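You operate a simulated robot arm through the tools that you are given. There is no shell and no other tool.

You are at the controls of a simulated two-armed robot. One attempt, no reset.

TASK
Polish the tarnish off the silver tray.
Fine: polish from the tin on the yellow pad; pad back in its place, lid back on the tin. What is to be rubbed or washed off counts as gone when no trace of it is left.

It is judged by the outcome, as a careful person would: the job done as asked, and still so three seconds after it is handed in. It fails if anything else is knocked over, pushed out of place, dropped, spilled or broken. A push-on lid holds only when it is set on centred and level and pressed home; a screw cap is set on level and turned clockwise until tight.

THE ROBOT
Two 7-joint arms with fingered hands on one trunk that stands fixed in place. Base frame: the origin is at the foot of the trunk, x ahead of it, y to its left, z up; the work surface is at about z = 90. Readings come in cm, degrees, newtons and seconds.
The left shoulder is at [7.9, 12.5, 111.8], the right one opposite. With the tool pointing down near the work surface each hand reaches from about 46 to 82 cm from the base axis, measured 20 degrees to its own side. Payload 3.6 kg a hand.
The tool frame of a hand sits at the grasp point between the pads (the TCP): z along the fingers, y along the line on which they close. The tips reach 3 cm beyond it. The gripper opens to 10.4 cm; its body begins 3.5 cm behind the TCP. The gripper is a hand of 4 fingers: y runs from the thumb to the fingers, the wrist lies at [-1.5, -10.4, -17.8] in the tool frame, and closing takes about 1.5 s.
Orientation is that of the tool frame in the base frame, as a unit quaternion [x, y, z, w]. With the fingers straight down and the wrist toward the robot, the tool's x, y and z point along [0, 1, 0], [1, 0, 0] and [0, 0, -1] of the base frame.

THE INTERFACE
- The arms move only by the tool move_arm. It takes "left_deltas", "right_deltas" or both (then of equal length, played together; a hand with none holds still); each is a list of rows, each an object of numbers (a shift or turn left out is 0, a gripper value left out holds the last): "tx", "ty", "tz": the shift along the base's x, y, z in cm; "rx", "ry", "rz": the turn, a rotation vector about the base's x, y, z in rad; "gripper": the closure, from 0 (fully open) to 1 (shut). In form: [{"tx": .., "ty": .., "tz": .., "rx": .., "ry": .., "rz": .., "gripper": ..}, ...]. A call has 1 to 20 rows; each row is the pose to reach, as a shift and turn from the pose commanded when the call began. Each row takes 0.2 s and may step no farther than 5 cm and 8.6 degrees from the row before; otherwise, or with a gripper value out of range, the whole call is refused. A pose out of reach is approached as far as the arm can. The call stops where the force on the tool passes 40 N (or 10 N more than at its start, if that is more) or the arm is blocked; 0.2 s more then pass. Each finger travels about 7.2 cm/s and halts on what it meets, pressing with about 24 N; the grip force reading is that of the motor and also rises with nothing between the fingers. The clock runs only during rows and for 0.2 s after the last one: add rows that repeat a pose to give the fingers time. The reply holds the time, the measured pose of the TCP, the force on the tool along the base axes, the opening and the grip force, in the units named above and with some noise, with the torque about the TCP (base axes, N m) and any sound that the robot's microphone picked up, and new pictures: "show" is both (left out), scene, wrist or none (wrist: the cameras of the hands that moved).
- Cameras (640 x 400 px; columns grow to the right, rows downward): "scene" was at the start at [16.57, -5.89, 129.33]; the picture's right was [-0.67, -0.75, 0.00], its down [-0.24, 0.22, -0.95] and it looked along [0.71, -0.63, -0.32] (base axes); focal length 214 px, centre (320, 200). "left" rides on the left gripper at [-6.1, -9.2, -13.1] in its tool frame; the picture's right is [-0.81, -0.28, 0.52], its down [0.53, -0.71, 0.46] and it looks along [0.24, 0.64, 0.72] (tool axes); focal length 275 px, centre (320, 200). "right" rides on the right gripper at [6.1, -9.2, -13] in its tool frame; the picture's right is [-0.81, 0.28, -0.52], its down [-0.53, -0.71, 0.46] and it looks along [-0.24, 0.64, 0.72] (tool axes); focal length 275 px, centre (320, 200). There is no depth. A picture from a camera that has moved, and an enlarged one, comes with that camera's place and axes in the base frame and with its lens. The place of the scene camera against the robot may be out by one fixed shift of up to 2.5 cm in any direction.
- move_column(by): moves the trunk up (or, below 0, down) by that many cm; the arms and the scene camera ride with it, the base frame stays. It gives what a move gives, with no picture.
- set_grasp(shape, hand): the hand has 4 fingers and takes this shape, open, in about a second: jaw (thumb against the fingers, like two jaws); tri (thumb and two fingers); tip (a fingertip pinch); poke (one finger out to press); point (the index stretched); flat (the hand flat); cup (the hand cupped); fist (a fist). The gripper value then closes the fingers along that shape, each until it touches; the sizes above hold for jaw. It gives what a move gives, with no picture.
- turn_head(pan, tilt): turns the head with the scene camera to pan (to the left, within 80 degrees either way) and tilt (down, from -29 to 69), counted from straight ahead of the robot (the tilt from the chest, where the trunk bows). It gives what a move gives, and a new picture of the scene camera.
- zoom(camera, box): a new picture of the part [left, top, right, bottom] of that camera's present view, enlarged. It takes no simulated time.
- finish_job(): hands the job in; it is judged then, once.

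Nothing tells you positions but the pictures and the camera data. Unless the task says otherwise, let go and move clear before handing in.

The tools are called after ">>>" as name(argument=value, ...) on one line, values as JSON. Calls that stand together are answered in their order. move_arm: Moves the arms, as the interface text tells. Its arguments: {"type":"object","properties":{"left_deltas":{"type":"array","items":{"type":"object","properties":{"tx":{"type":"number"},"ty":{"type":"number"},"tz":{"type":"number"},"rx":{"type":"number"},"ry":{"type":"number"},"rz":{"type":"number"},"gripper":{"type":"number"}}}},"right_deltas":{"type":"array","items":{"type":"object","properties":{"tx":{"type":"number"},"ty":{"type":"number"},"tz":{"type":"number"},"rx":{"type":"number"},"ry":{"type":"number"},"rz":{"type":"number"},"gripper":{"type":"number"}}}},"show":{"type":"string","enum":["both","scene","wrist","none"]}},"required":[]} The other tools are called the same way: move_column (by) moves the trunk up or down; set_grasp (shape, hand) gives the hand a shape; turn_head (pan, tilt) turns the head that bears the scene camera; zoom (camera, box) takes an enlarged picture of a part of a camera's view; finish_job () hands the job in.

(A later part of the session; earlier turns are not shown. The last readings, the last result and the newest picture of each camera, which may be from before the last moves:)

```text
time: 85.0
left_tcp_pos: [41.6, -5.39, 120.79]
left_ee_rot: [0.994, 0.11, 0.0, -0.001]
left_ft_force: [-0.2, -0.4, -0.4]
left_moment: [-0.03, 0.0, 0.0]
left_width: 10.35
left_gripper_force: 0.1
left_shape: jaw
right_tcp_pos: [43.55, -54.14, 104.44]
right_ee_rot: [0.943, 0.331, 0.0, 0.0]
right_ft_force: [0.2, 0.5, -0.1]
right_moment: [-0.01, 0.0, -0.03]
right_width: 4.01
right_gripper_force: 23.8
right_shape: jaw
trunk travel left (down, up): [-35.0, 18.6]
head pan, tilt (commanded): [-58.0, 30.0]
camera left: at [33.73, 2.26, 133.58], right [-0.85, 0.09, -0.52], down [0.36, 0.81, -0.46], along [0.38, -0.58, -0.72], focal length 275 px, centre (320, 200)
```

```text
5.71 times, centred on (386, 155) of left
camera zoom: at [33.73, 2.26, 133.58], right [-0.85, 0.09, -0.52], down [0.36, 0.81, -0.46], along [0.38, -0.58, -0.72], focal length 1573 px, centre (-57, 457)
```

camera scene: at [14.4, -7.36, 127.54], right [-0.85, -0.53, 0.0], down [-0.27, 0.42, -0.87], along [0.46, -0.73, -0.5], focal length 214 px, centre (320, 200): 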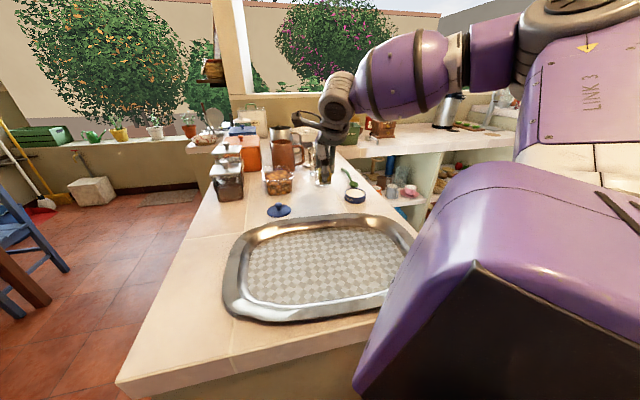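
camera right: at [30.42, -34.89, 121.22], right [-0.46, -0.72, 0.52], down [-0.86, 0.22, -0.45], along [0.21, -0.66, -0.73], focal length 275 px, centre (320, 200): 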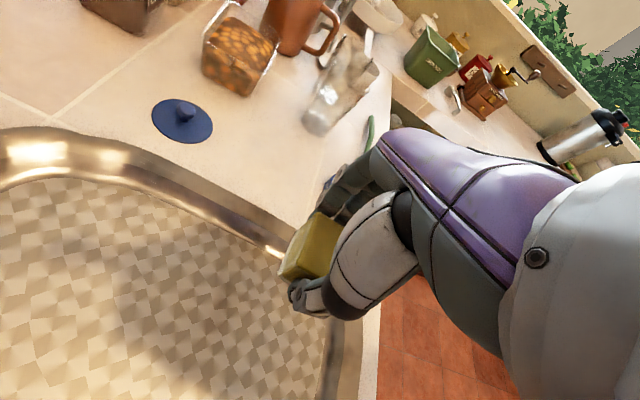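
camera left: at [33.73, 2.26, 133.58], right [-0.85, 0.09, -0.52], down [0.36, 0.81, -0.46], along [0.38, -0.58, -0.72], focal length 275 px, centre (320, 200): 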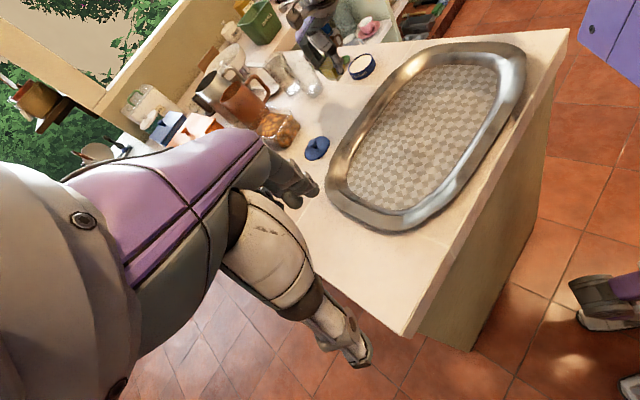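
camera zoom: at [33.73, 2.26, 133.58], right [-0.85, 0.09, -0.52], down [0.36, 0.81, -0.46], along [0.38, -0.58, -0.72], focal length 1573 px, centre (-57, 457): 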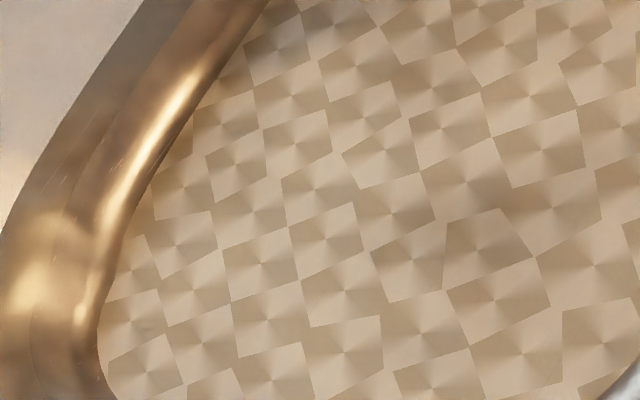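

>>> zoom(camera="left", box=[368, 90, 464, 150])

>>> zoom(camera="left", box=[362, 125, 458, 185])

```text
6.67 times, centred on (416, 120) of left
camera zoom: at [33.73, 2.26, 133.58], right [-0.85, 0.09, -0.52], down [0.36, 0.81, -0.46], along [0.38, -0.58, -0.72], focal length 1835 px, centre (-320, 733)
```

zoom: 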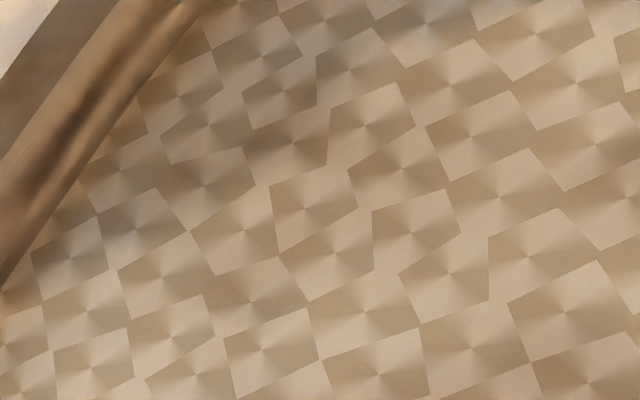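

```text
6.67 times, centred on (410, 155) of left
camera zoom: at [33.73, 2.26, 133.58], right [-0.85, 0.09, -0.52], down [0.36, 0.81, -0.46], along [0.38, -0.58, -0.72], focal length 1835 px, centre (-280, 500)
```

zoom: 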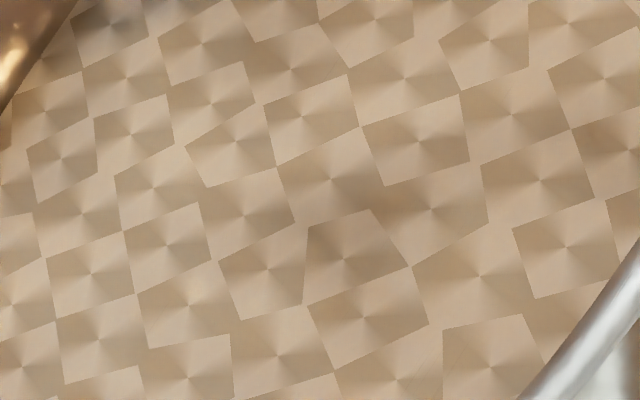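

No mottling left anywhere in the original tarnish area; the tray is clean and in place. Now I'll carry the pad back over its original spot and check it in the grip.

>>> move_arm(right_deltas=[{"tx": 2.5, "ty": -1.5, "gripper": 1.0}, {"tx": 5.0, "ty": -3.0, "tz": -1, "gripper": 1.0}, {"tx": 5.87, "ty": -3.48, "tz": -3, "gripper": 1.0}, {"tx": 5.87, "ty": -3.48, "tz": -5, "gripper": 1.0}, {"tx": 5.87, "ty": -3.48, "tz": -7, "gripper": 1.0}, {"tx": 5.87, "ty": -3.48, "tz": -8, "gripper": 1.0}, {"tx": 5.87, "ty": -3.48, "tz": -8, "gripper": 1.0}], show="both")

>>> zoom(camera="right", box=[210, 170, 402, 290])

>>> zoom(camera="scene", box=[260, 150, 372, 220])

```text
time: 86.6
left_tcp_pos: [41.62, -5.51, 120.69]
left_ee_rot: [0.994, 0.111, 0.0, 0.0]
left_ft_force: [-0.1, 0.3, -0.5]
left_moment: [0.0, 0.02, -0.02]
left_width: 10.36
left_gripper_force: 0.1
left_shape: jaw
right_tcp_pos: [49.61, -57.65, 96.5]
right_ee_rot: [0.943, 0.332, 0.0, 0.0]
right_ft_force: [1.0, -0.7, -0.2]
right_moment: [-0.01, -0.04, -0.02]
right_width: 4.01
right_gripper_force: 24.0
right_shape: jaw
trunk travel left (down, up): [-35.0, 18.6]
head pan, tilt (commanded): [-58.0, 30.0]
camera scene: at [14.4, -7.36, 127.54], right [-0.85, -0.53, 0.0], down [-0.27, 0.42, -0.87], along [0.46, -0.73, -0.5], focal length 214 px, centre (320, 200)
camera right: at [48.64, -46.78, 109.5], right [-0.46, -0.72, 0.52], down [-0.86, 0.22, -0.46], along [0.21, -0.66, -0.72], focal length 275 px, centre (320, 200)
```

scene: 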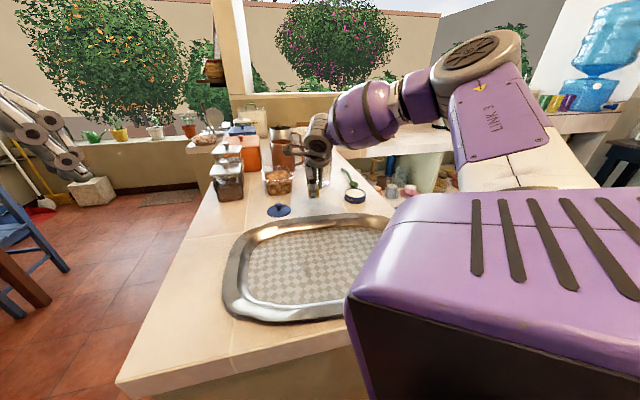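
right: 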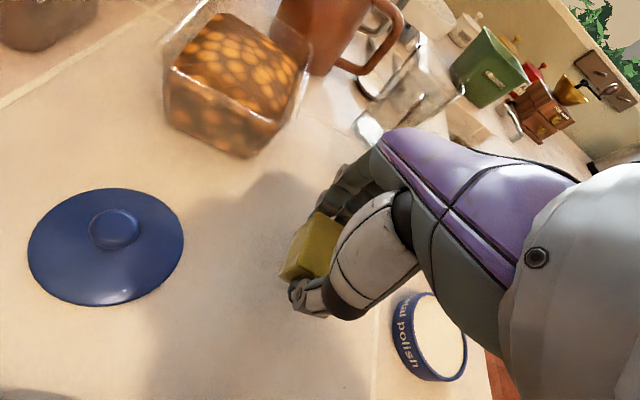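

```text
3.33 times, centred on (306, 230) of right
camera zoom: at [48.64, -46.78, 109.5], right [-0.46, -0.72, 0.52], down [-0.86, 0.22, -0.46], along [0.21, -0.66, -0.72], focal length 918 px, centre (367, 100)
```

zoom: 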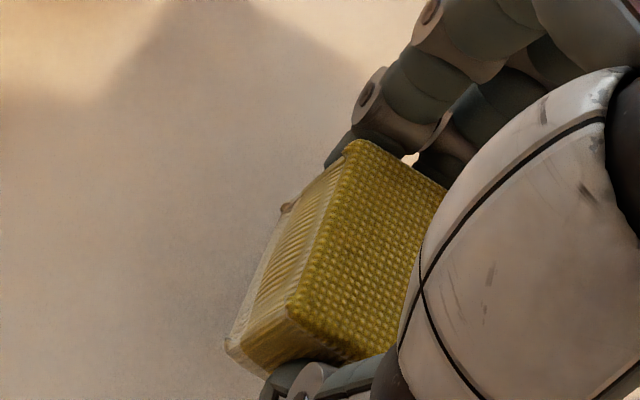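

```text
5.71 times, centred on (316, 185) of scene
camera zoom: at [14.4, -7.36, 127.54], right [-0.85, -0.53, 0.0], down [-0.27, 0.42, -0.87], along [0.46, -0.73, -0.5], focal length 1226 px, centre (343, 286)
```

zoom: 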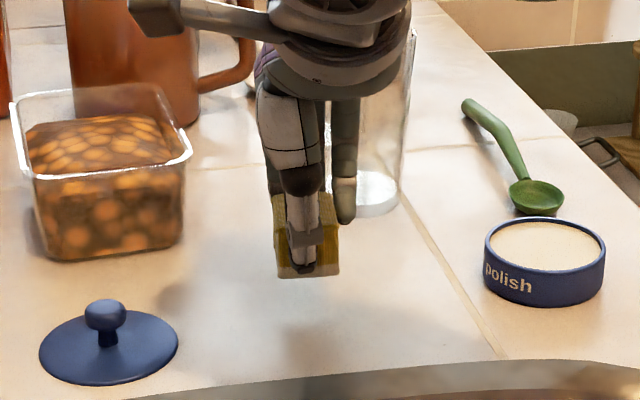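

The pad sits in the grip almost as before, about 0.3 cm higher between the fingers. I'll lower it to the counter in small steps until it touches.

>>> move_arm(right_deltas=[{"tx": -0.15, "tz": -0.8, "gripper": 1.0}, {"tx": -0.15, "tz": -1.5, "gripper": 1.0}, {"tx": -0.15, "tz": -1.8, "gripper": 1.0}, {"tx": -0.15, "tz": -2.0, "gripper": 1.0}, {"tx": -0.15, "tz": -2.0, "gripper": 1.0}], show="none")

```text
time: 87.8
left_tcp_pos: [41.64, -5.4, 120.65]
left_ee_rot: [0.994, 0.11, -0.001, -0.001]
left_ft_force: [0.3, -0.1, -0.4]
left_moment: [-0.01, 0.02, 0.01]
left_width: 10.37
left_gripper_force: 0.0
left_shape: jaw
right_tcp_pos: [49.4, -57.74, 94.49]
right_ee_rot: [0.944, 0.331, 0.0, 0.001]
right_ft_force: [-0.4, 0.2, 0.4]
right_moment: [-0.03, 0.0, -0.02]
right_width: 4.04
right_gripper_force: 23.7
right_shape: jaw
trunk travel left (down, up): [-35.0, 18.6]
head pan, tilt (commanded): [-58.0, 30.0]
```

>>> move_arm(right_deltas=[{"ty": 0.08, "tz": -0.15, "gripper": 1.0}, {"ty": 0.08, "tz": -0.3, "gripper": 1.0}, {"ty": 0.08, "tz": -0.3, "gripper": 1.0}], show="none")

>>> zoom(camera="scene", box=[260, 150, 372, 220])

```text
time: 88.6
left_tcp_pos: [41.62, -5.4, 120.62]
left_ee_rot: [0.994, 0.111, 0.001, 0.0]
left_ft_force: [-0.2, -0.3, 0.3]
left_moment: [0.0, 0.01, -0.05]
left_width: 10.39
left_gripper_force: 0.0
left_shape: jaw
right_tcp_pos: [49.25, -57.63, 94.11]
right_ee_rot: [0.943, 0.332, 0.0, 0.001]
right_ft_force: [-0.4, 0.3, -1.0]
right_moment: [-0.01, -0.02, 0.0]
right_width: 4.0
right_gripper_force: 24.0
right_shape: jaw
trunk travel left (down, up): [-35.0, 18.6]
head pan, tilt (commanded): [-58.0, 30.0]
```

```text
5.71 times, centred on (316, 185) of scene
camera zoom: at [14.4, -7.36, 127.54], right [-0.85, -0.53, 0.0], down [-0.27, 0.42, -0.87], along [0.46, -0.73, -0.5], focal length 1226 px, centre (343, 286)
```

zoom: 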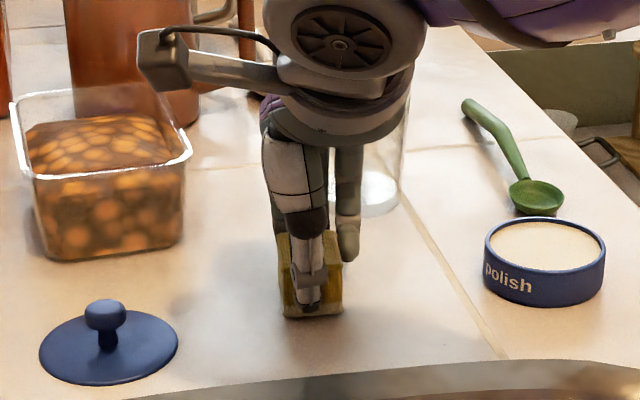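

>>> move_arm(right_deltas=[{"tx": 0.1, "tz": -0.1, "gripper": 1.0}, {"tx": 0.1, "tz": -0.2, "gripper": 1.0}, {"tx": 0.1, "tz": -0.2, "gripper": 1.0}], show="none")

```text
time: 89.4
left_tcp_pos: [41.63, -5.35, 120.66]
left_ee_rot: [0.994, 0.111, -0.001, 0.0]
left_ft_force: [1.0, 0.0, 0.3]
left_moment: [-0.03, 0.02, 0.01]
left_width: 10.35
left_gripper_force: 0.1
left_shape: jaw
right_tcp_pos: [49.23, -57.59, 93.9]
right_ee_rot: [0.943, 0.332, 0.0, 0.001]
right_ft_force: [0.3, -2.1, 5.9]
right_moment: [-0.06, -0.04, -0.06]
right_width: 4.02
right_gripper_force: 24.0
right_shape: jaw
trunk travel left (down, up): [-35.0, 18.6]
head pan, tilt (commanded): [-58.0, 30.0]
```

The pad touches the counter (6 N). I'll release it, opening evenly, then lift and check its place against the first pictures.

>>> move_arm(right_deltas=[{"tz": 0.1, "gripper": 1.0}, {"tz": 0.1, "gripper": 0.5}, {"tz": 0.1, "gripper": 0.4}, {"tz": 0.1, "gripper": 0.3}, {"tz": 0.1, "gripper": 0.3}, {"tz": 0.1, "gripper": 0.3}, {"tz": 2, "gripper": 0.3}, {"tz": 5, "gripper": 0.3}, {"tz": 9, "gripper": 0.1}, {"tz": 9, "gripper": 0.0}], show="both")

>>> zoom(camera="right", box=[180, 220, 340, 320])

>>> zoom(camera="scene", box=[260, 130, 420, 230])

```text
time: 91.6
left_tcp_pos: [41.59, -5.33, 120.66]
left_ee_rot: [0.994, 0.111, 0.0, 0.001]
left_ft_force: [-0.1, 0.3, 0.4]
left_moment: [0.01, 0.02, 0.0]
left_width: 10.34
left_gripper_force: 0.1
left_shape: jaw
right_tcp_pos: [49.48, -57.82, 102.99]
right_ee_rot: [0.943, 0.332, 0.0, 0.0]
right_ft_force: [-0.1, -0.9, -0.2]
right_moment: [0.01, 0.02, 0.0]
right_width: 10.36
right_gripper_force: 0.1
right_shape: jaw
trunk travel left (down, up): [-35.0, 18.6]
head pan, tilt (commanded): [-58.0, 30.0]
camera scene: at [14.42, -7.39, 127.54], right [-0.85, -0.53, 0.0], down [-0.27, 0.42, -0.87], along [0.46, -0.73, -0.5], focal length 214 px, centre (320, 200)
camera right: at [48.4, -46.84, 116.05], right [-0.46, -0.72, 0.52], down [-0.86, 0.22, -0.46], along [0.21, -0.66, -0.72], focal length 275 px, centre (320, 200)
```

scene: 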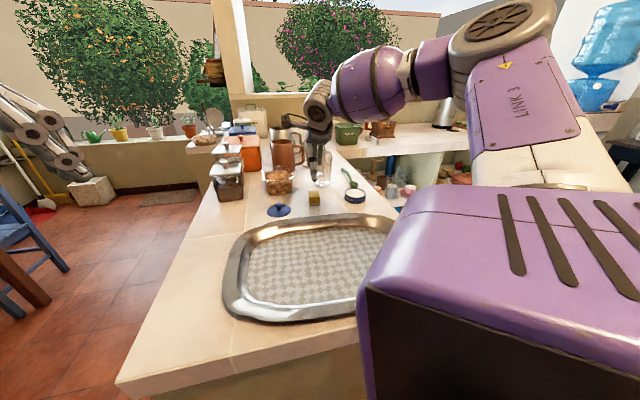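
right: 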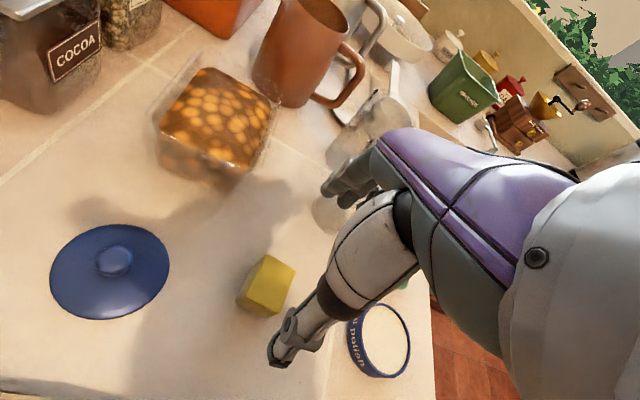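

```text
4.00 times, centred on (260, 270) of right
camera zoom: at [48.4, -46.84, 116.05], right [-0.46, -0.72, 0.52], down [-0.86, 0.22, -0.46], along [0.21, -0.66, -0.72], focal length 1101 px, centre (560, -80)
```

zoom: 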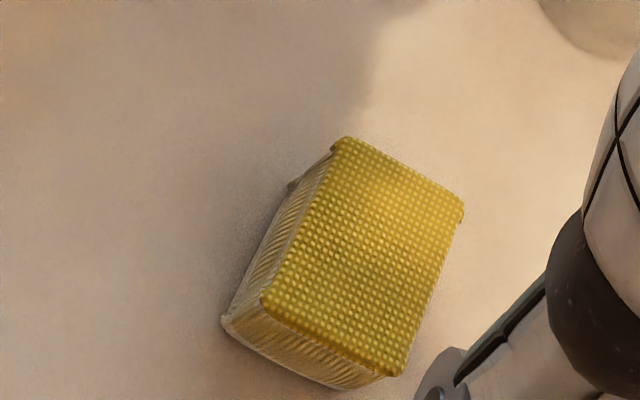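

```text
4.00 times, centred on (340, 180) of scene
camera zoom: at [14.42, -7.39, 127.54], right [-0.85, -0.53, 0.0], down [-0.27, 0.42, -0.87], along [0.46, -0.73, -0.5], focal length 858 px, centre (240, 280)
```

zoom: 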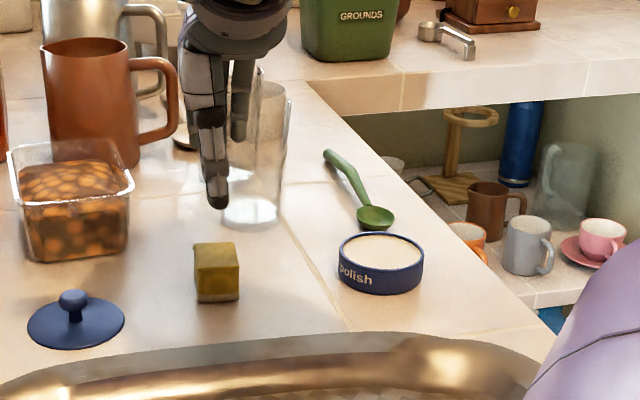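

The pad is back in its place (within about 1 mm of the first picture), and the tin hasn't moved. Now I'll go back over the lid at about (55.8,-47.7).

>>> move_arm(right_deltas=[{"tx": 1.5, "ty": 2.5, "tz": 0.5}, {"tx": 3.5, "ty": 5.5, "tz": 0.5}, {"tx": 5.5, "ty": 9, "tz": 0.5}, {"tx": 6.35, "ty": 10.1, "tz": 0}, {"tx": 6.35, "ty": 10.1, "tz": 0}], show="both")

>>> zoom(camera="right", box=[180, 220, 340, 320])

```text
time: 92.8
left_tcp_pos: [41.66, -5.4, 120.69]
left_ee_rot: [0.994, 0.11, 0.0, 0.0]
left_ft_force: [0.8, 1.0, 0.0]
left_moment: [-0.02, 0.02, 0.0]
left_width: 10.35
left_gripper_force: 0.0
left_shape: jaw
right_tcp_pos: [55.85, -47.56, 102.82]
right_ee_rot: [0.943, 0.333, 0.0, 0.0]
right_ft_force: [0.2, 0.4, 0.7]
right_moment: [-0.01, 0.01, 0.0]
right_width: 10.35
right_gripper_force: 0.0
right_shape: jaw
trunk travel left (down, up): [-35.0, 18.6]
head pan, tilt (commanded): [-58.0, 30.0]
camera scene: at [14.39, -7.35, 127.55], right [-0.85, -0.53, 0.0], down [-0.26, 0.42, -0.87], along [0.46, -0.73, -0.5], focal length 214 px, centre (320, 200)
camera right: at [54.81, -36.59, 115.76], right [-0.46, -0.72, 0.52], down [-0.86, 0.22, -0.46], along [0.21, -0.66, -0.72], focal length 275 px, centre (320, 200)
```

scene: 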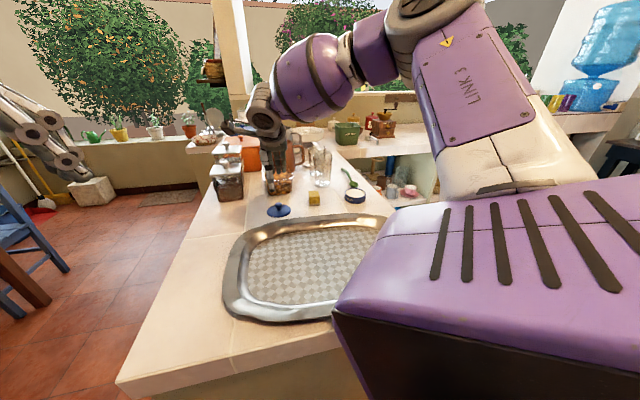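
right: 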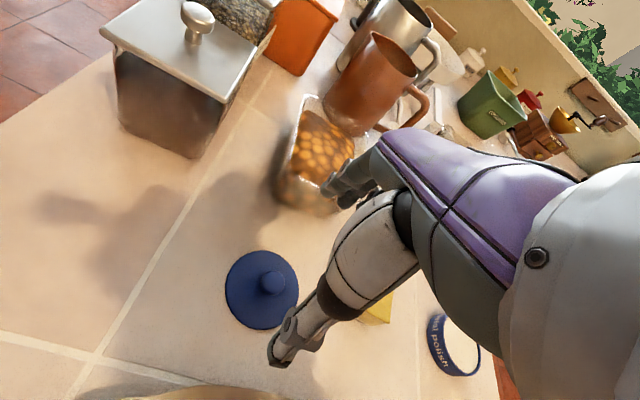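

```text
4.00 times, centred on (260, 270) of right
camera zoom: at [54.81, -36.59, 115.76], right [-0.46, -0.72, 0.52], down [-0.86, 0.22, -0.46], along [0.21, -0.66, -0.72], focal length 1101 px, centre (560, -80)
```

zoom: 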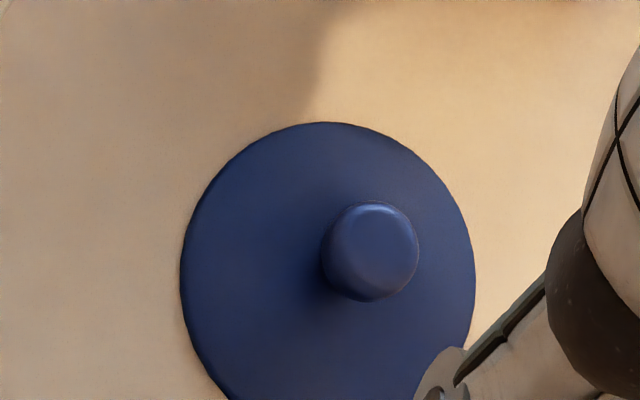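

The lid is at about (55.6,-47.8). I'll partly close, centre on the knob and descend to the same grip height as before.

>>> move_arm(right_deltas=[{"tx": -0.25, "ty": -0.22, "tz": -1, "gripper": 0.4}, {"tx": -0.25, "ty": -0.22, "tz": -3, "gripper": 0.45}, {"tx": -0.25, "ty": -0.22, "tz": -5, "gripper": 0.45}, {"tx": -0.25, "ty": -0.22, "tz": -7, "gripper": 0.45}, {"tx": -0.25, "ty": -0.22, "tz": -8.0, "gripper": 0.45}, {"tx": -0.25, "ty": -0.22, "tz": -8.3, "gripper": 0.45}, {"tx": -0.25, "ty": -0.22, "tz": -8.3, "gripper": 0.45}], show="wrist")

>>> zoom(camera="right", box=[210, 170, 402, 290])

>>> zoom(camera="scene", box=[230, 170, 326, 230])

```text
time: 94.4
left_tcp_pos: [41.7, -5.51, 120.54]
left_ee_rot: [0.994, 0.111, 0.0, 0.0]
left_ft_force: [-0.3, 0.7, -0.3]
left_moment: [-0.01, 0.01, -0.02]
left_width: 10.36
left_gripper_force: 0.0
left_shape: jaw
right_tcp_pos: [55.4, -47.88, 94.6]
right_ee_rot: [0.943, 0.331, 0.0, 0.0]
right_ft_force: [0.3, -0.1, 0.4]
right_moment: [-0.01, -0.01, -0.05]
right_width: 5.74
right_gripper_force: 0.0
right_shape: jaw
trunk travel left (down, up): [-35.0, 18.6]
head pan, tilt (commanded): [-58.0, 30.0]
camera right: at [54.49, -36.96, 107.61], right [-0.46, -0.72, 0.52], down [-0.86, 0.22, -0.46], along [0.21, -0.66, -0.72], focal length 275 px, centre (320, 200)
```

right: 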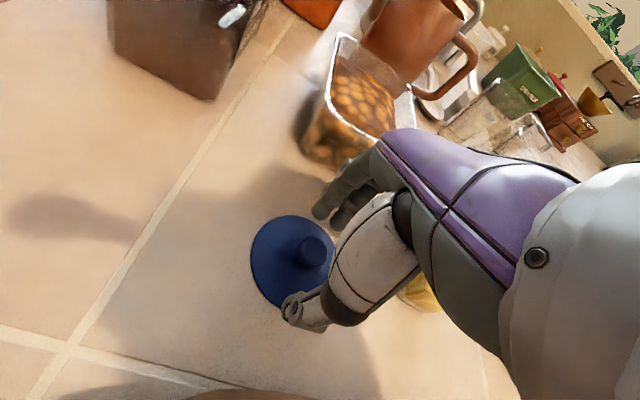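

```text
3.33 times, centred on (306, 230) of right
camera zoom: at [54.49, -36.96, 107.61], right [-0.46, -0.72, 0.52], down [-0.86, 0.22, -0.46], along [0.21, -0.66, -0.72], focal length 918 px, centre (367, 100)
```

zoom: 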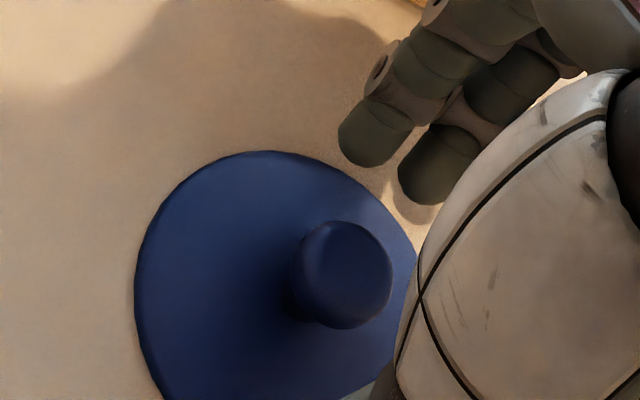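

```text
6.67 times, centred on (278, 200) of scene
camera zoom: at [14.39, -7.36, 127.54], right [-0.85, -0.53, 0.0], down [-0.26, 0.42, -0.87], along [0.46, -0.73, -0.5], focal length 1430 px, centre (600, 200)
```

zoom: 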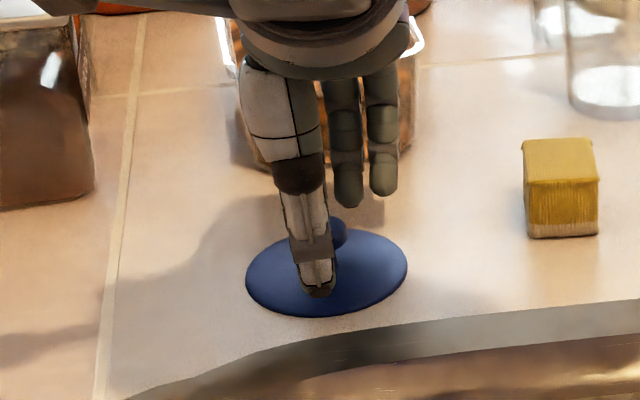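

The knob is almost centred between the fingers. A small correction, down 0.3 cm, then close.

>>> move_arm(right_deltas=[{"tx": -0.05, "ty": 0.2, "tz": -0.15, "gripper": 0.45}, {"tx": -0.05, "ty": 0.2, "tz": -0.3, "gripper": 0.45}, {"tx": -0.05, "ty": 0.2, "tz": -0.3, "gripper": 0.6}, {"tx": -0.05, "ty": 0.2, "tz": -0.3, "gripper": 0.7}, {"tx": -0.05, "ty": 0.2, "tz": -0.3, "gripper": 0.8}, {"tx": -0.05, "ty": 0.2, "tz": -0.3, "gripper": 0.9}, {"tx": -0.05, "ty": 0.2, "tz": -0.3, "gripper": 1.0}, {"tx": -0.05, "ty": 0.2, "tz": -0.3, "gripper": 1.0}, {"tx": -0.05, "ty": 0.2, "tz": -0.3, "gripper": 1.0}], show="wrist")

>>> zoom(camera="right", box=[210, 170, 402, 290])

>>> zoom(camera="scene", box=[230, 170, 326, 230])

```text
time: 96.4
left_tcp_pos: [41.57, -5.39, 120.67]
left_ee_rot: [0.994, 0.11, 0.0, 0.0]
left_ft_force: [-0.4, 0.3, -0.4]
left_moment: [0.02, -0.02, 0.02]
left_width: 10.34
left_gripper_force: 0.0
left_shape: jaw
right_tcp_pos: [55.4, -47.65, 94.32]
right_ee_rot: [0.944, 0.331, 0.0, 0.001]
right_ft_force: [-0.4, 0.4, 1.1]
right_moment: [-0.03, -0.05, 0.04]
right_width: 1.35
right_gripper_force: 23.9
right_shape: jaw
trunk travel left (down, up): [-35.0, 18.6]
head pan, tilt (commanded): [-58.0, 30.0]
camera right: at [54.41, -36.68, 107.33], right [-0.46, -0.72, 0.52], down [-0.86, 0.22, -0.46], along [0.21, -0.66, -0.72], focal length 275 px, centre (320, 200)
```

right: 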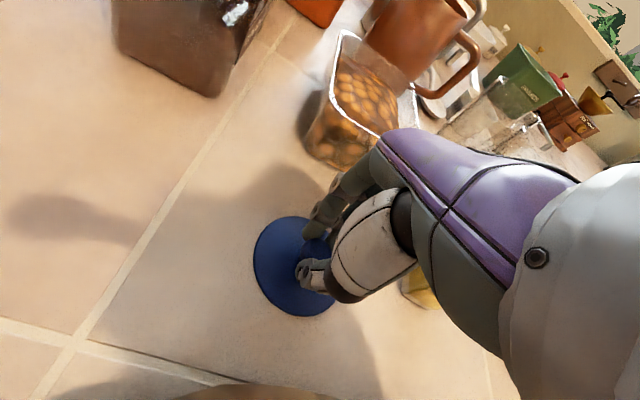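

```text
3.33 times, centred on (306, 230) of right
camera zoom: at [54.41, -36.68, 107.33], right [-0.46, -0.72, 0.52], down [-0.86, 0.22, -0.46], along [0.21, -0.66, -0.72], focal length 918 px, centre (367, 100)
```

zoom: 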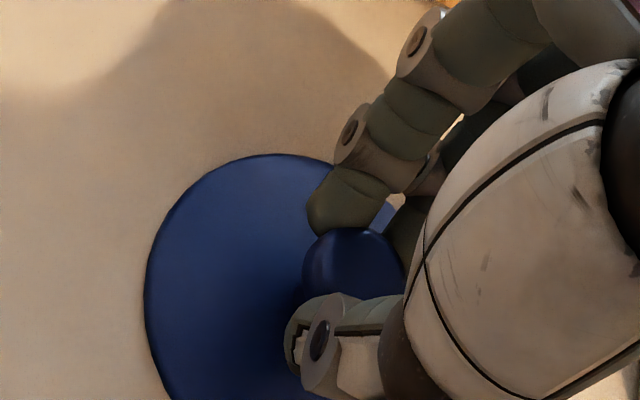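

```text
6.67 times, centred on (278, 200) of scene
camera zoom: at [14.38, -7.35, 127.55], right [-0.85, -0.53, 0.0], down [-0.26, 0.42, -0.87], along [0.46, -0.73, -0.5], focal length 1430 px, centre (600, 200)
```

zoom: 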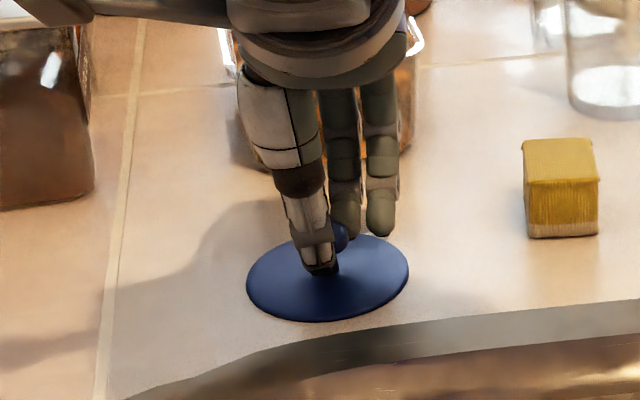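

The lid is gripped in the same relation to the hand as when it was taken off. I'll lift it and carry it back over the tin, TCP target (38.87,-67.01).

>>> move_arm(right_deltas=[{"tz": 1, "gripper": 1.0}, {"tz": 4, "gripper": 1.0}, {"tz": 7.5, "gripper": 1.0}, {"tz": 10, "tx": -1, "ty": -1, "gripper": 1.0}, {"tz": 10, "tx": -4, "ty": -4.5, "gripper": 1.0}, {"tz": 10, "tx": -7, "ty": -8, "gripper": 1.0}, {"tz": 10, "tx": -10, "ty": -11.5, "gripper": 1.0}, {"tz": 10, "tx": -13, "ty": -15, "gripper": 1.0}, {"tz": 10, "tx": -15.5, "ty": -18.2, "gripper": 1.0}, {"tz": 9, "tx": -16.5, "ty": -19.36, "gripper": 1.0}, {"tz": 8, "tx": -16.5, "ty": -19.36, "gripper": 1.0}, {"tz": 8, "tx": -16.5, "ty": -19.36, "gripper": 1.0}], show="both")

>>> zoom(camera="right", box=[200, 190, 360, 290])

>>> zoom(camera="scene", box=[300, 140, 412, 210])

```text
time: 99.0
left_tcp_pos: [41.65, -5.37, 120.54]
left_ee_rot: [0.994, 0.111, 0.0, 0.001]
left_ft_force: [-0.6, -0.1, 0.4]
left_moment: [-0.03, -0.01, 0.02]
left_width: 10.36
left_gripper_force: 0.1
left_shape: jaw
right_tcp_pos: [38.97, -67.02, 102.24]
right_ee_rot: [0.943, 0.331, 0.0, 0.0]
right_ft_force: [0.7, 0.1, 0.1]
right_moment: [-0.01, 0.02, -0.03]
right_width: 1.34
right_gripper_force: 23.5
right_shape: jaw
trunk travel left (down, up): [-35.0, 18.6]
head pan, tilt (commanded): [-58.0, 30.0]
camera scene: at [14.39, -7.36, 127.55], right [-0.85, -0.53, 0.0], down [-0.26, 0.42, -0.87], along [0.46, -0.73, -0.5], focal length 214 px, centre (320, 200)
camera right: at [37.99, -56.04, 115.25], right [-0.46, -0.72, 0.52], down [-0.86, 0.22, -0.46], along [0.21, -0.66, -0.72], focal length 275 px, centre (320, 200)
```

scene: 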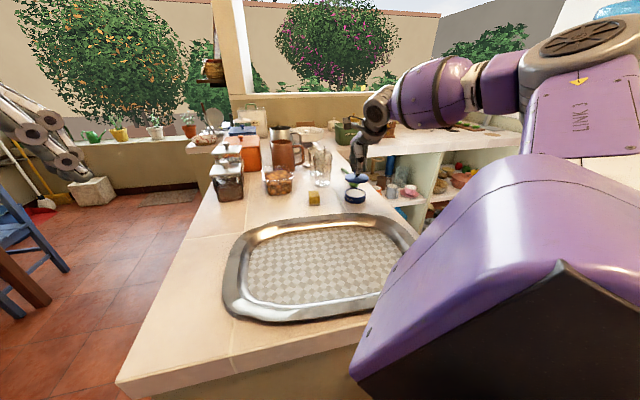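
right: 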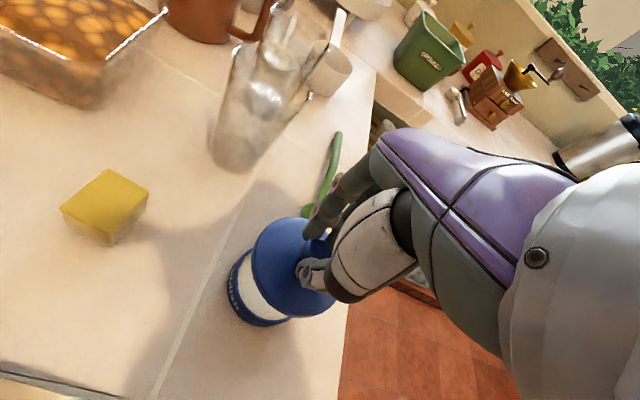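

```text
4.00 times, centred on (280, 240) of right
camera zoom: at [37.99, -56.04, 115.25], right [-0.46, -0.72, 0.52], down [-0.86, 0.22, -0.46], along [0.21, -0.66, -0.72], focal length 1101 px, centre (480, 40)
```

zoom: 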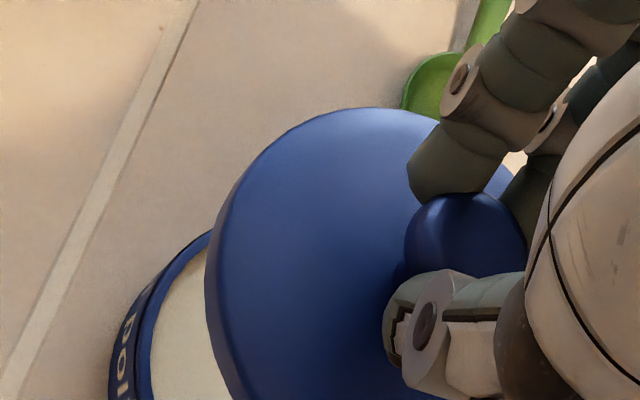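

```text
5.71 times, centred on (356, 175) of scene
camera zoom: at [14.39, -7.36, 127.55], right [-0.85, -0.53, 0.0], down [-0.26, 0.42, -0.87], along [0.46, -0.73, -0.5], focal length 1226 px, centre (114, 343)
```

zoom: 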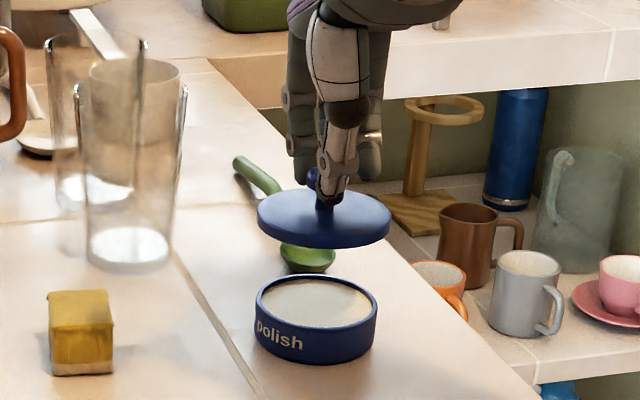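

The lid is above the tin. I'll lower to about 2.3 cm above the seat and compare with the picture taken just after removal, to confirm it's centred.

>>> move_arm(right_deltas=[{"tx": -0.08, "tz": -1.5, "gripper": 1.0}, {"tx": -0.08, "tz": -3, "gripper": 1.0}, {"tx": -0.08, "tz": -3.4, "gripper": 1.0}, {"tx": -0.08, "tz": -3.4, "gripper": 1.0}, {"tx": -0.08, "tz": -3.4, "gripper": 1.0}], show="none")

>>> zoom(camera="right", box=[210, 170, 402, 290])

>>> zoom(camera="scene", box=[300, 130, 428, 210])

>>> zoom(camera="left", box=[310, 30, 390, 80])

```text
time: 100.2
left_tcp_pos: [41.62, -5.39, 120.75]
left_ee_rot: [0.994, 0.111, 0.0, 0.0]
left_ft_force: [0.5, -1.0, 0.7]
left_moment: [-0.01, 0.0, -0.01]
left_width: 10.36
left_gripper_force: 0.0
left_shape: jaw
right_tcp_pos: [39.02, -67.04, 98.89]
right_ee_rot: [0.943, 0.332, 0.001, 0.0]
right_ft_force: [-0.3, 0.6, -0.5]
right_moment: [0.02, 0.03, 0.02]
right_width: 1.37
right_gripper_force: 24.5
right_shape: jaw
trunk travel left (down, up): [-35.0, 18.6]
head pan, tilt (commanded): [-58.0, 30.0]
```

```text
3.33 times, centred on (306, 230) of right
camera zoom: at [37.95, -56.11, 111.89], right [-0.46, -0.72, 0.52], down [-0.86, 0.22, -0.46], along [0.21, -0.66, -0.72], focal length 918 px, centre (367, 100)
```

zoom: 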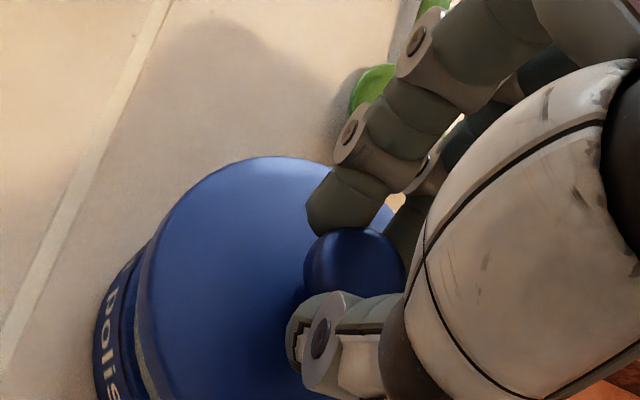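

```text
5.00 times, centred on (364, 170) of scene
camera zoom: at [14.4, -7.36, 127.54], right [-0.85, -0.53, 0.0], down [-0.27, 0.42, -0.87], along [0.46, -0.73, -0.5], focal length 1072 px, centre (100, 350)
```

zoom: 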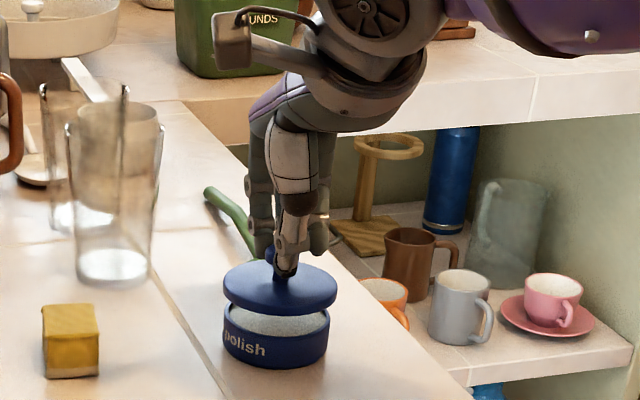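

```text
8.00 times, centred on (350, 55) of left
camera zoom: at [33.72, 2.25, 133.58], right [-0.85, 0.09, -0.52], down [0.36, 0.81, -0.46], along [0.38, -0.58, -0.72], focal length 2202 px, centre (80, 1360)
```

zoom: 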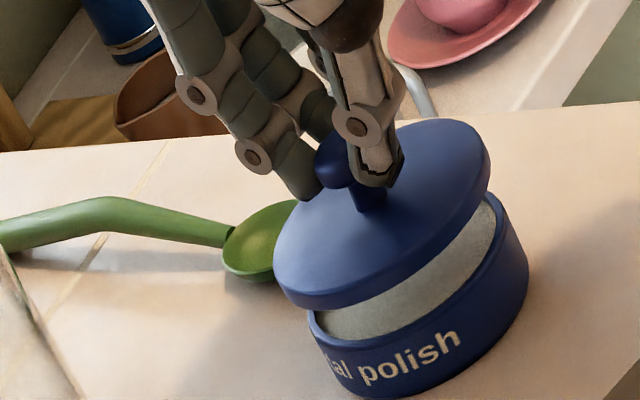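

The lid looks centred to within about 0.1–0.2 cm. I'll nudge it slightly and lower to just above the rim to check from the left camera.

>>> move_arm(right_deltas=[{"tx": -0.1, "ty": -0.08, "tz": -0.7, "gripper": 1.0}, {"tx": -0.1, "ty": -0.08, "tz": -1.3, "gripper": 1.0}, {"tx": -0.1, "ty": -0.08, "tz": -1.3, "gripper": 1.0}, {"tx": -0.1, "ty": -0.08, "tz": -1.3, "gripper": 1.0}], show="none")

>>> zoom(camera="left", box=[326, 40, 390, 80])

>>> zoom(camera="scene", box=[324, 165, 388, 205])

>>> zoom(camera="right", box=[220, 200, 348, 320])

```text
time: 101.2
left_tcp_pos: [41.73, -5.41, 120.64]
left_ee_rot: [0.994, 0.111, 0.0, -0.001]
left_ft_force: [0.2, 0.0, -0.6]
left_moment: [0.03, 0.0, 0.02]
left_width: 10.34
left_gripper_force: 0.2
left_shape: jaw
right_tcp_pos: [38.83, -67.1, 97.6]
right_ee_rot: [0.944, 0.331, 0.0, 0.0]
right_ft_force: [-0.9, 0.2, 0.4]
right_moment: [0.01, 0.0, 0.02]
right_width: 1.35
right_gripper_force: 23.6
right_shape: jaw
trunk travel left (down, up): [-35.0, 18.6]
head pan, tilt (commanded): [-58.0, 30.0]
```

```text
10.00 times, centred on (358, 60) of left
camera zoom: at [33.72, 2.25, 133.58], right [-0.85, 0.09, -0.52], down [0.36, 0.81, -0.46], along [0.38, -0.58, -0.72], focal length 2753 px, centre (-60, 1600)
```

zoom: 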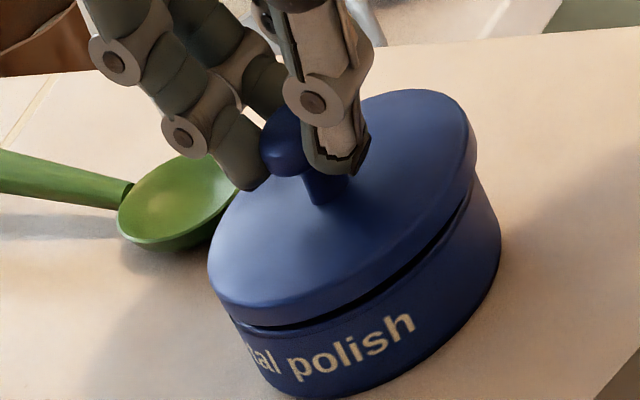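

```text
10.00 times, centred on (356, 185) of scene
camera zoom: at [14.4, -7.36, 127.54], right [-0.85, -0.53, 0.0], down [-0.27, 0.42, -0.87], along [0.46, -0.73, -0.5], focal length 2145 px, centre (-40, 350)
```

zoom: 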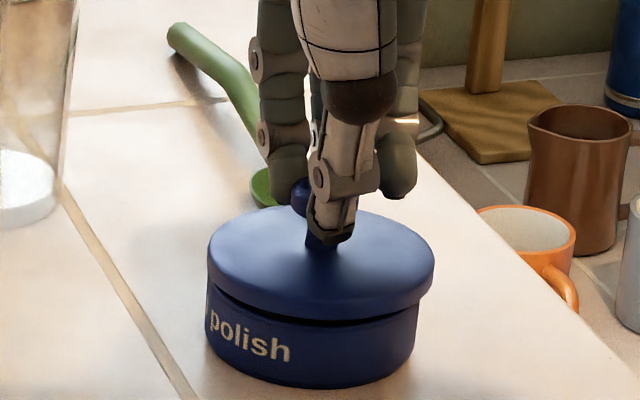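

```text
3.33 times, centred on (284, 260) of right
camera zoom: at [37.84, -56.16, 110.56], right [-0.46, -0.72, 0.52], down [-0.86, 0.22, -0.46], along [0.21, -0.66, -0.72], focal length 918 px, centre (440, 0)
```

zoom: 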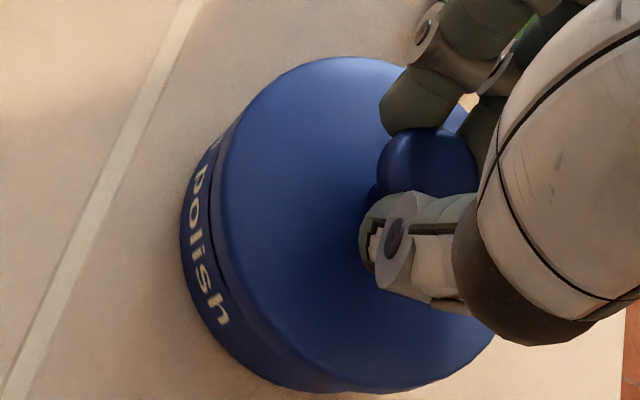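

The lid is centred on the tin to within about 1 mm and level, just above the rim. I'll lower it onto the tin in small steps, watching force.

>>> move_arm(right_deltas=[{"tx": 0.04, "ty": 0.02, "tz": -0.3, "gripper": 1.0}, {"tx": 0.04, "ty": 0.02, "tz": -0.6, "gripper": 1.0}, {"tx": 0.04, "ty": 0.02, "tz": -0.8, "gripper": 1.0}, {"tx": 0.04, "ty": 0.02, "tz": -0.8, "gripper": 1.0}], show="none")

>>> zoom(camera="left", box=[326, 40, 390, 80])

>>> zoom(camera="scene", box=[324, 165, 388, 205])

```text
time: 102.2
left_tcp_pos: [41.65, -5.42, 120.67]
left_ee_rot: [0.994, 0.111, 0.0, 0.0]
left_ft_force: [0.4, 0.4, 0.0]
left_moment: [-0.01, -0.01, -0.01]
left_width: 10.37
left_gripper_force: 0.1
left_shape: jaw
right_tcp_pos: [38.74, -67.15, 96.92]
right_ee_rot: [0.944, 0.331, 0.0, 0.001]
right_ft_force: [-1.0, 0.0, -0.5]
right_moment: [-0.05, -0.03, -0.01]
right_width: 1.36
right_gripper_force: 23.6
right_shape: jaw
trunk travel left (down, up): [-35.0, 18.6]
head pan, tilt (commanded): [-58.0, 30.0]
```

```text
10.00 times, centred on (358, 60) of left
camera zoom: at [33.72, 2.25, 133.58], right [-0.85, 0.09, -0.52], down [0.36, 0.81, -0.46], along [0.38, -0.58, -0.72], focal length 2753 px, centre (-60, 1600)
```

zoom: 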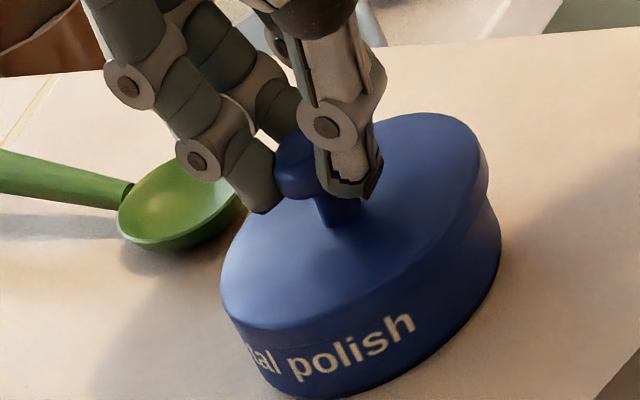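

```text
10.00 times, centred on (356, 185) of scene
camera zoom: at [14.39, -7.36, 127.54], right [-0.85, -0.53, 0.0], down [-0.26, 0.42, -0.87], along [0.46, -0.73, -0.5], focal length 2145 px, centre (-40, 350)
```

zoom: 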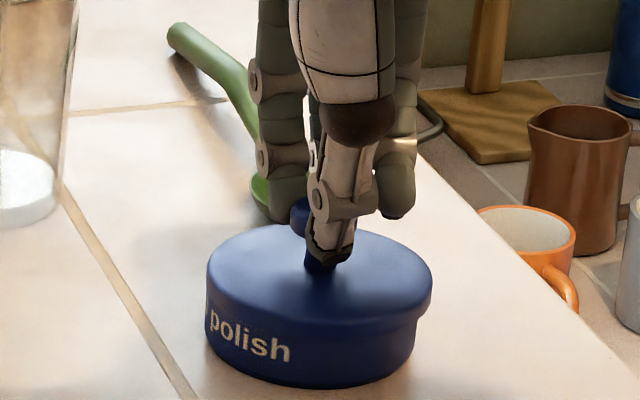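

The lid is just about on the rim but about 1.3 mm off toward −x,−y, by both the picture and the pose reading. I'll correct that and press down gently.

>>> move_arm(right_deltas=[{"tz": 0.15, "gripper": 1.0}, {"tx": 0.13, "ty": 0.12, "tz": 0.15, "gripper": 1.0}, {"tx": 0.13, "ty": 0.12, "tz": 0.15, "gripper": 1.0}, {"tx": 0.13, "ty": 0.12, "tz": 0.15, "gripper": 1.0}], show="none")

>>> zoom(camera="scene", box=[324, 165, 388, 205])

>>> zoom(camera="left", box=[326, 40, 390, 80])

```text
time: 103.2
left_tcp_pos: [41.54, -5.39, 120.79]
left_ee_rot: [0.994, 0.111, -0.001, 0.0]
left_ft_force: [-0.1, 0.4, -1.1]
left_moment: [0.02, 0.01, -0.03]
left_width: 10.34
left_gripper_force: 0.0
left_shape: jaw
right_tcp_pos: [38.96, -66.87, 97.06]
right_ee_rot: [0.944, 0.331, -0.001, 0.0]
right_ft_force: [0.1, 0.1, 0.3]
right_moment: [-0.03, -0.02, 0.04]
right_width: 1.37
right_gripper_force: 24.0
right_shape: jaw
trunk travel left (down, up): [-35.0, 18.6]
head pan, tilt (commanded): [-58.0, 30.0]
```

```text
10.00 times, centred on (356, 185) of scene
camera zoom: at [14.4, -7.36, 127.54], right [-0.85, -0.53, 0.0], down [-0.27, 0.42, -0.87], along [0.46, -0.73, -0.5], focal length 2145 px, centre (-40, 350)
```

zoom: 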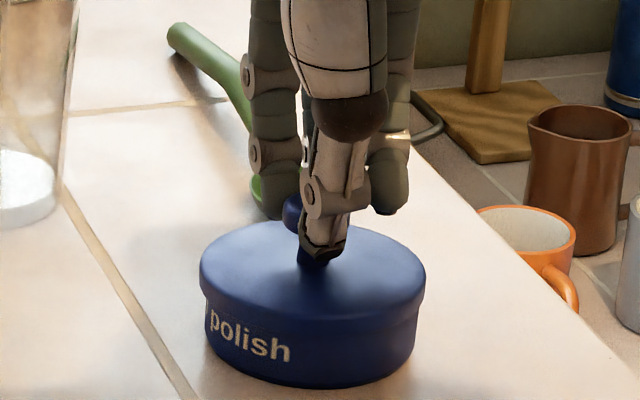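

```text
10.00 times, centred on (358, 60) of left
camera zoom: at [33.73, 2.25, 133.58], right [-0.85, 0.09, -0.52], down [0.36, 0.81, -0.46], along [0.38, -0.58, -0.72], focal length 2753 px, centre (-60, 1600)
```

zoom: 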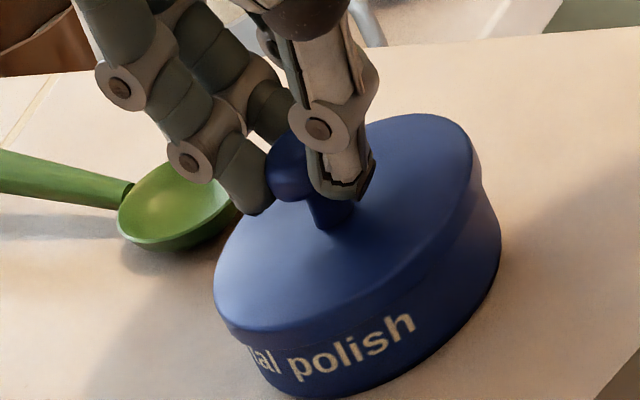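

The lid is now about 1 mm the other way, so I'll make half that correction and then press it straight down.

>>> move_arm(right_deltas=[{"tx": -0.06, "ty": -0.06, "tz": -0.1, "gripper": 1.0}, {"tx": -0.06, "ty": -0.06, "tz": -0.25, "gripper": 1.0}, {"tx": -0.06, "ty": -0.06, "tz": -0.4, "gripper": 1.0}, {"tx": -0.06, "ty": -0.06, "tz": -0.5, "gripper": 1.0}, {"tx": -0.06, "ty": -0.06, "tz": -0.5, "gripper": 1.0}], show="none")

>>> zoom(camera="scene", box=[324, 165, 388, 205])

>>> zoom(camera="left", box=[326, 40, 390, 80])

```text
time: 104.4
left_tcp_pos: [41.68, -5.31, 120.78]
left_ee_rot: [0.994, 0.111, 0.001, 0.002]
left_ft_force: [0.4, -0.7, -0.5]
left_moment: [0.0, 0.0, -0.01]
left_width: 10.34
left_gripper_force: 0.0
left_shape: jaw
right_tcp_pos: [38.78, -67.02, 96.69]
right_ee_rot: [0.943, 0.332, 0.001, 0.003]
right_ft_force: [1.3, -1.2, 15.0]
right_moment: [-0.12, -0.06, 0.0]
right_width: 1.38
right_gripper_force: 24.5
right_shape: jaw
trunk travel left (down, up): [-35.0, 18.6]
head pan, tilt (commanded): [-58.0, 30.0]
heard: snap
```

```text
10.00 times, centred on (356, 185) of scene
camera zoom: at [14.33, -7.23, 127.57], right [-0.85, -0.53, 0.0], down [-0.26, 0.42, -0.87], along [0.46, -0.73, -0.5], focal length 2145 px, centre (-40, 350)
```

zoom: 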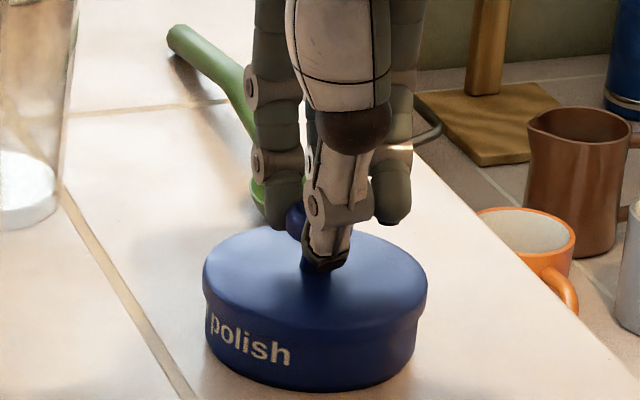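

```text
10.00 times, centred on (358, 60) of left
camera zoom: at [33.65, 2.39, 133.6], right [-0.85, 0.09, -0.52], down [0.36, 0.81, -0.46], along [0.38, -0.58, -0.72], focal length 2753 px, centre (-60, 1600)
```

zoom: 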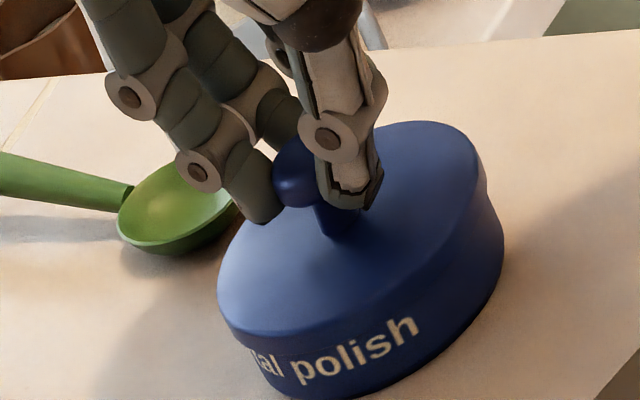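

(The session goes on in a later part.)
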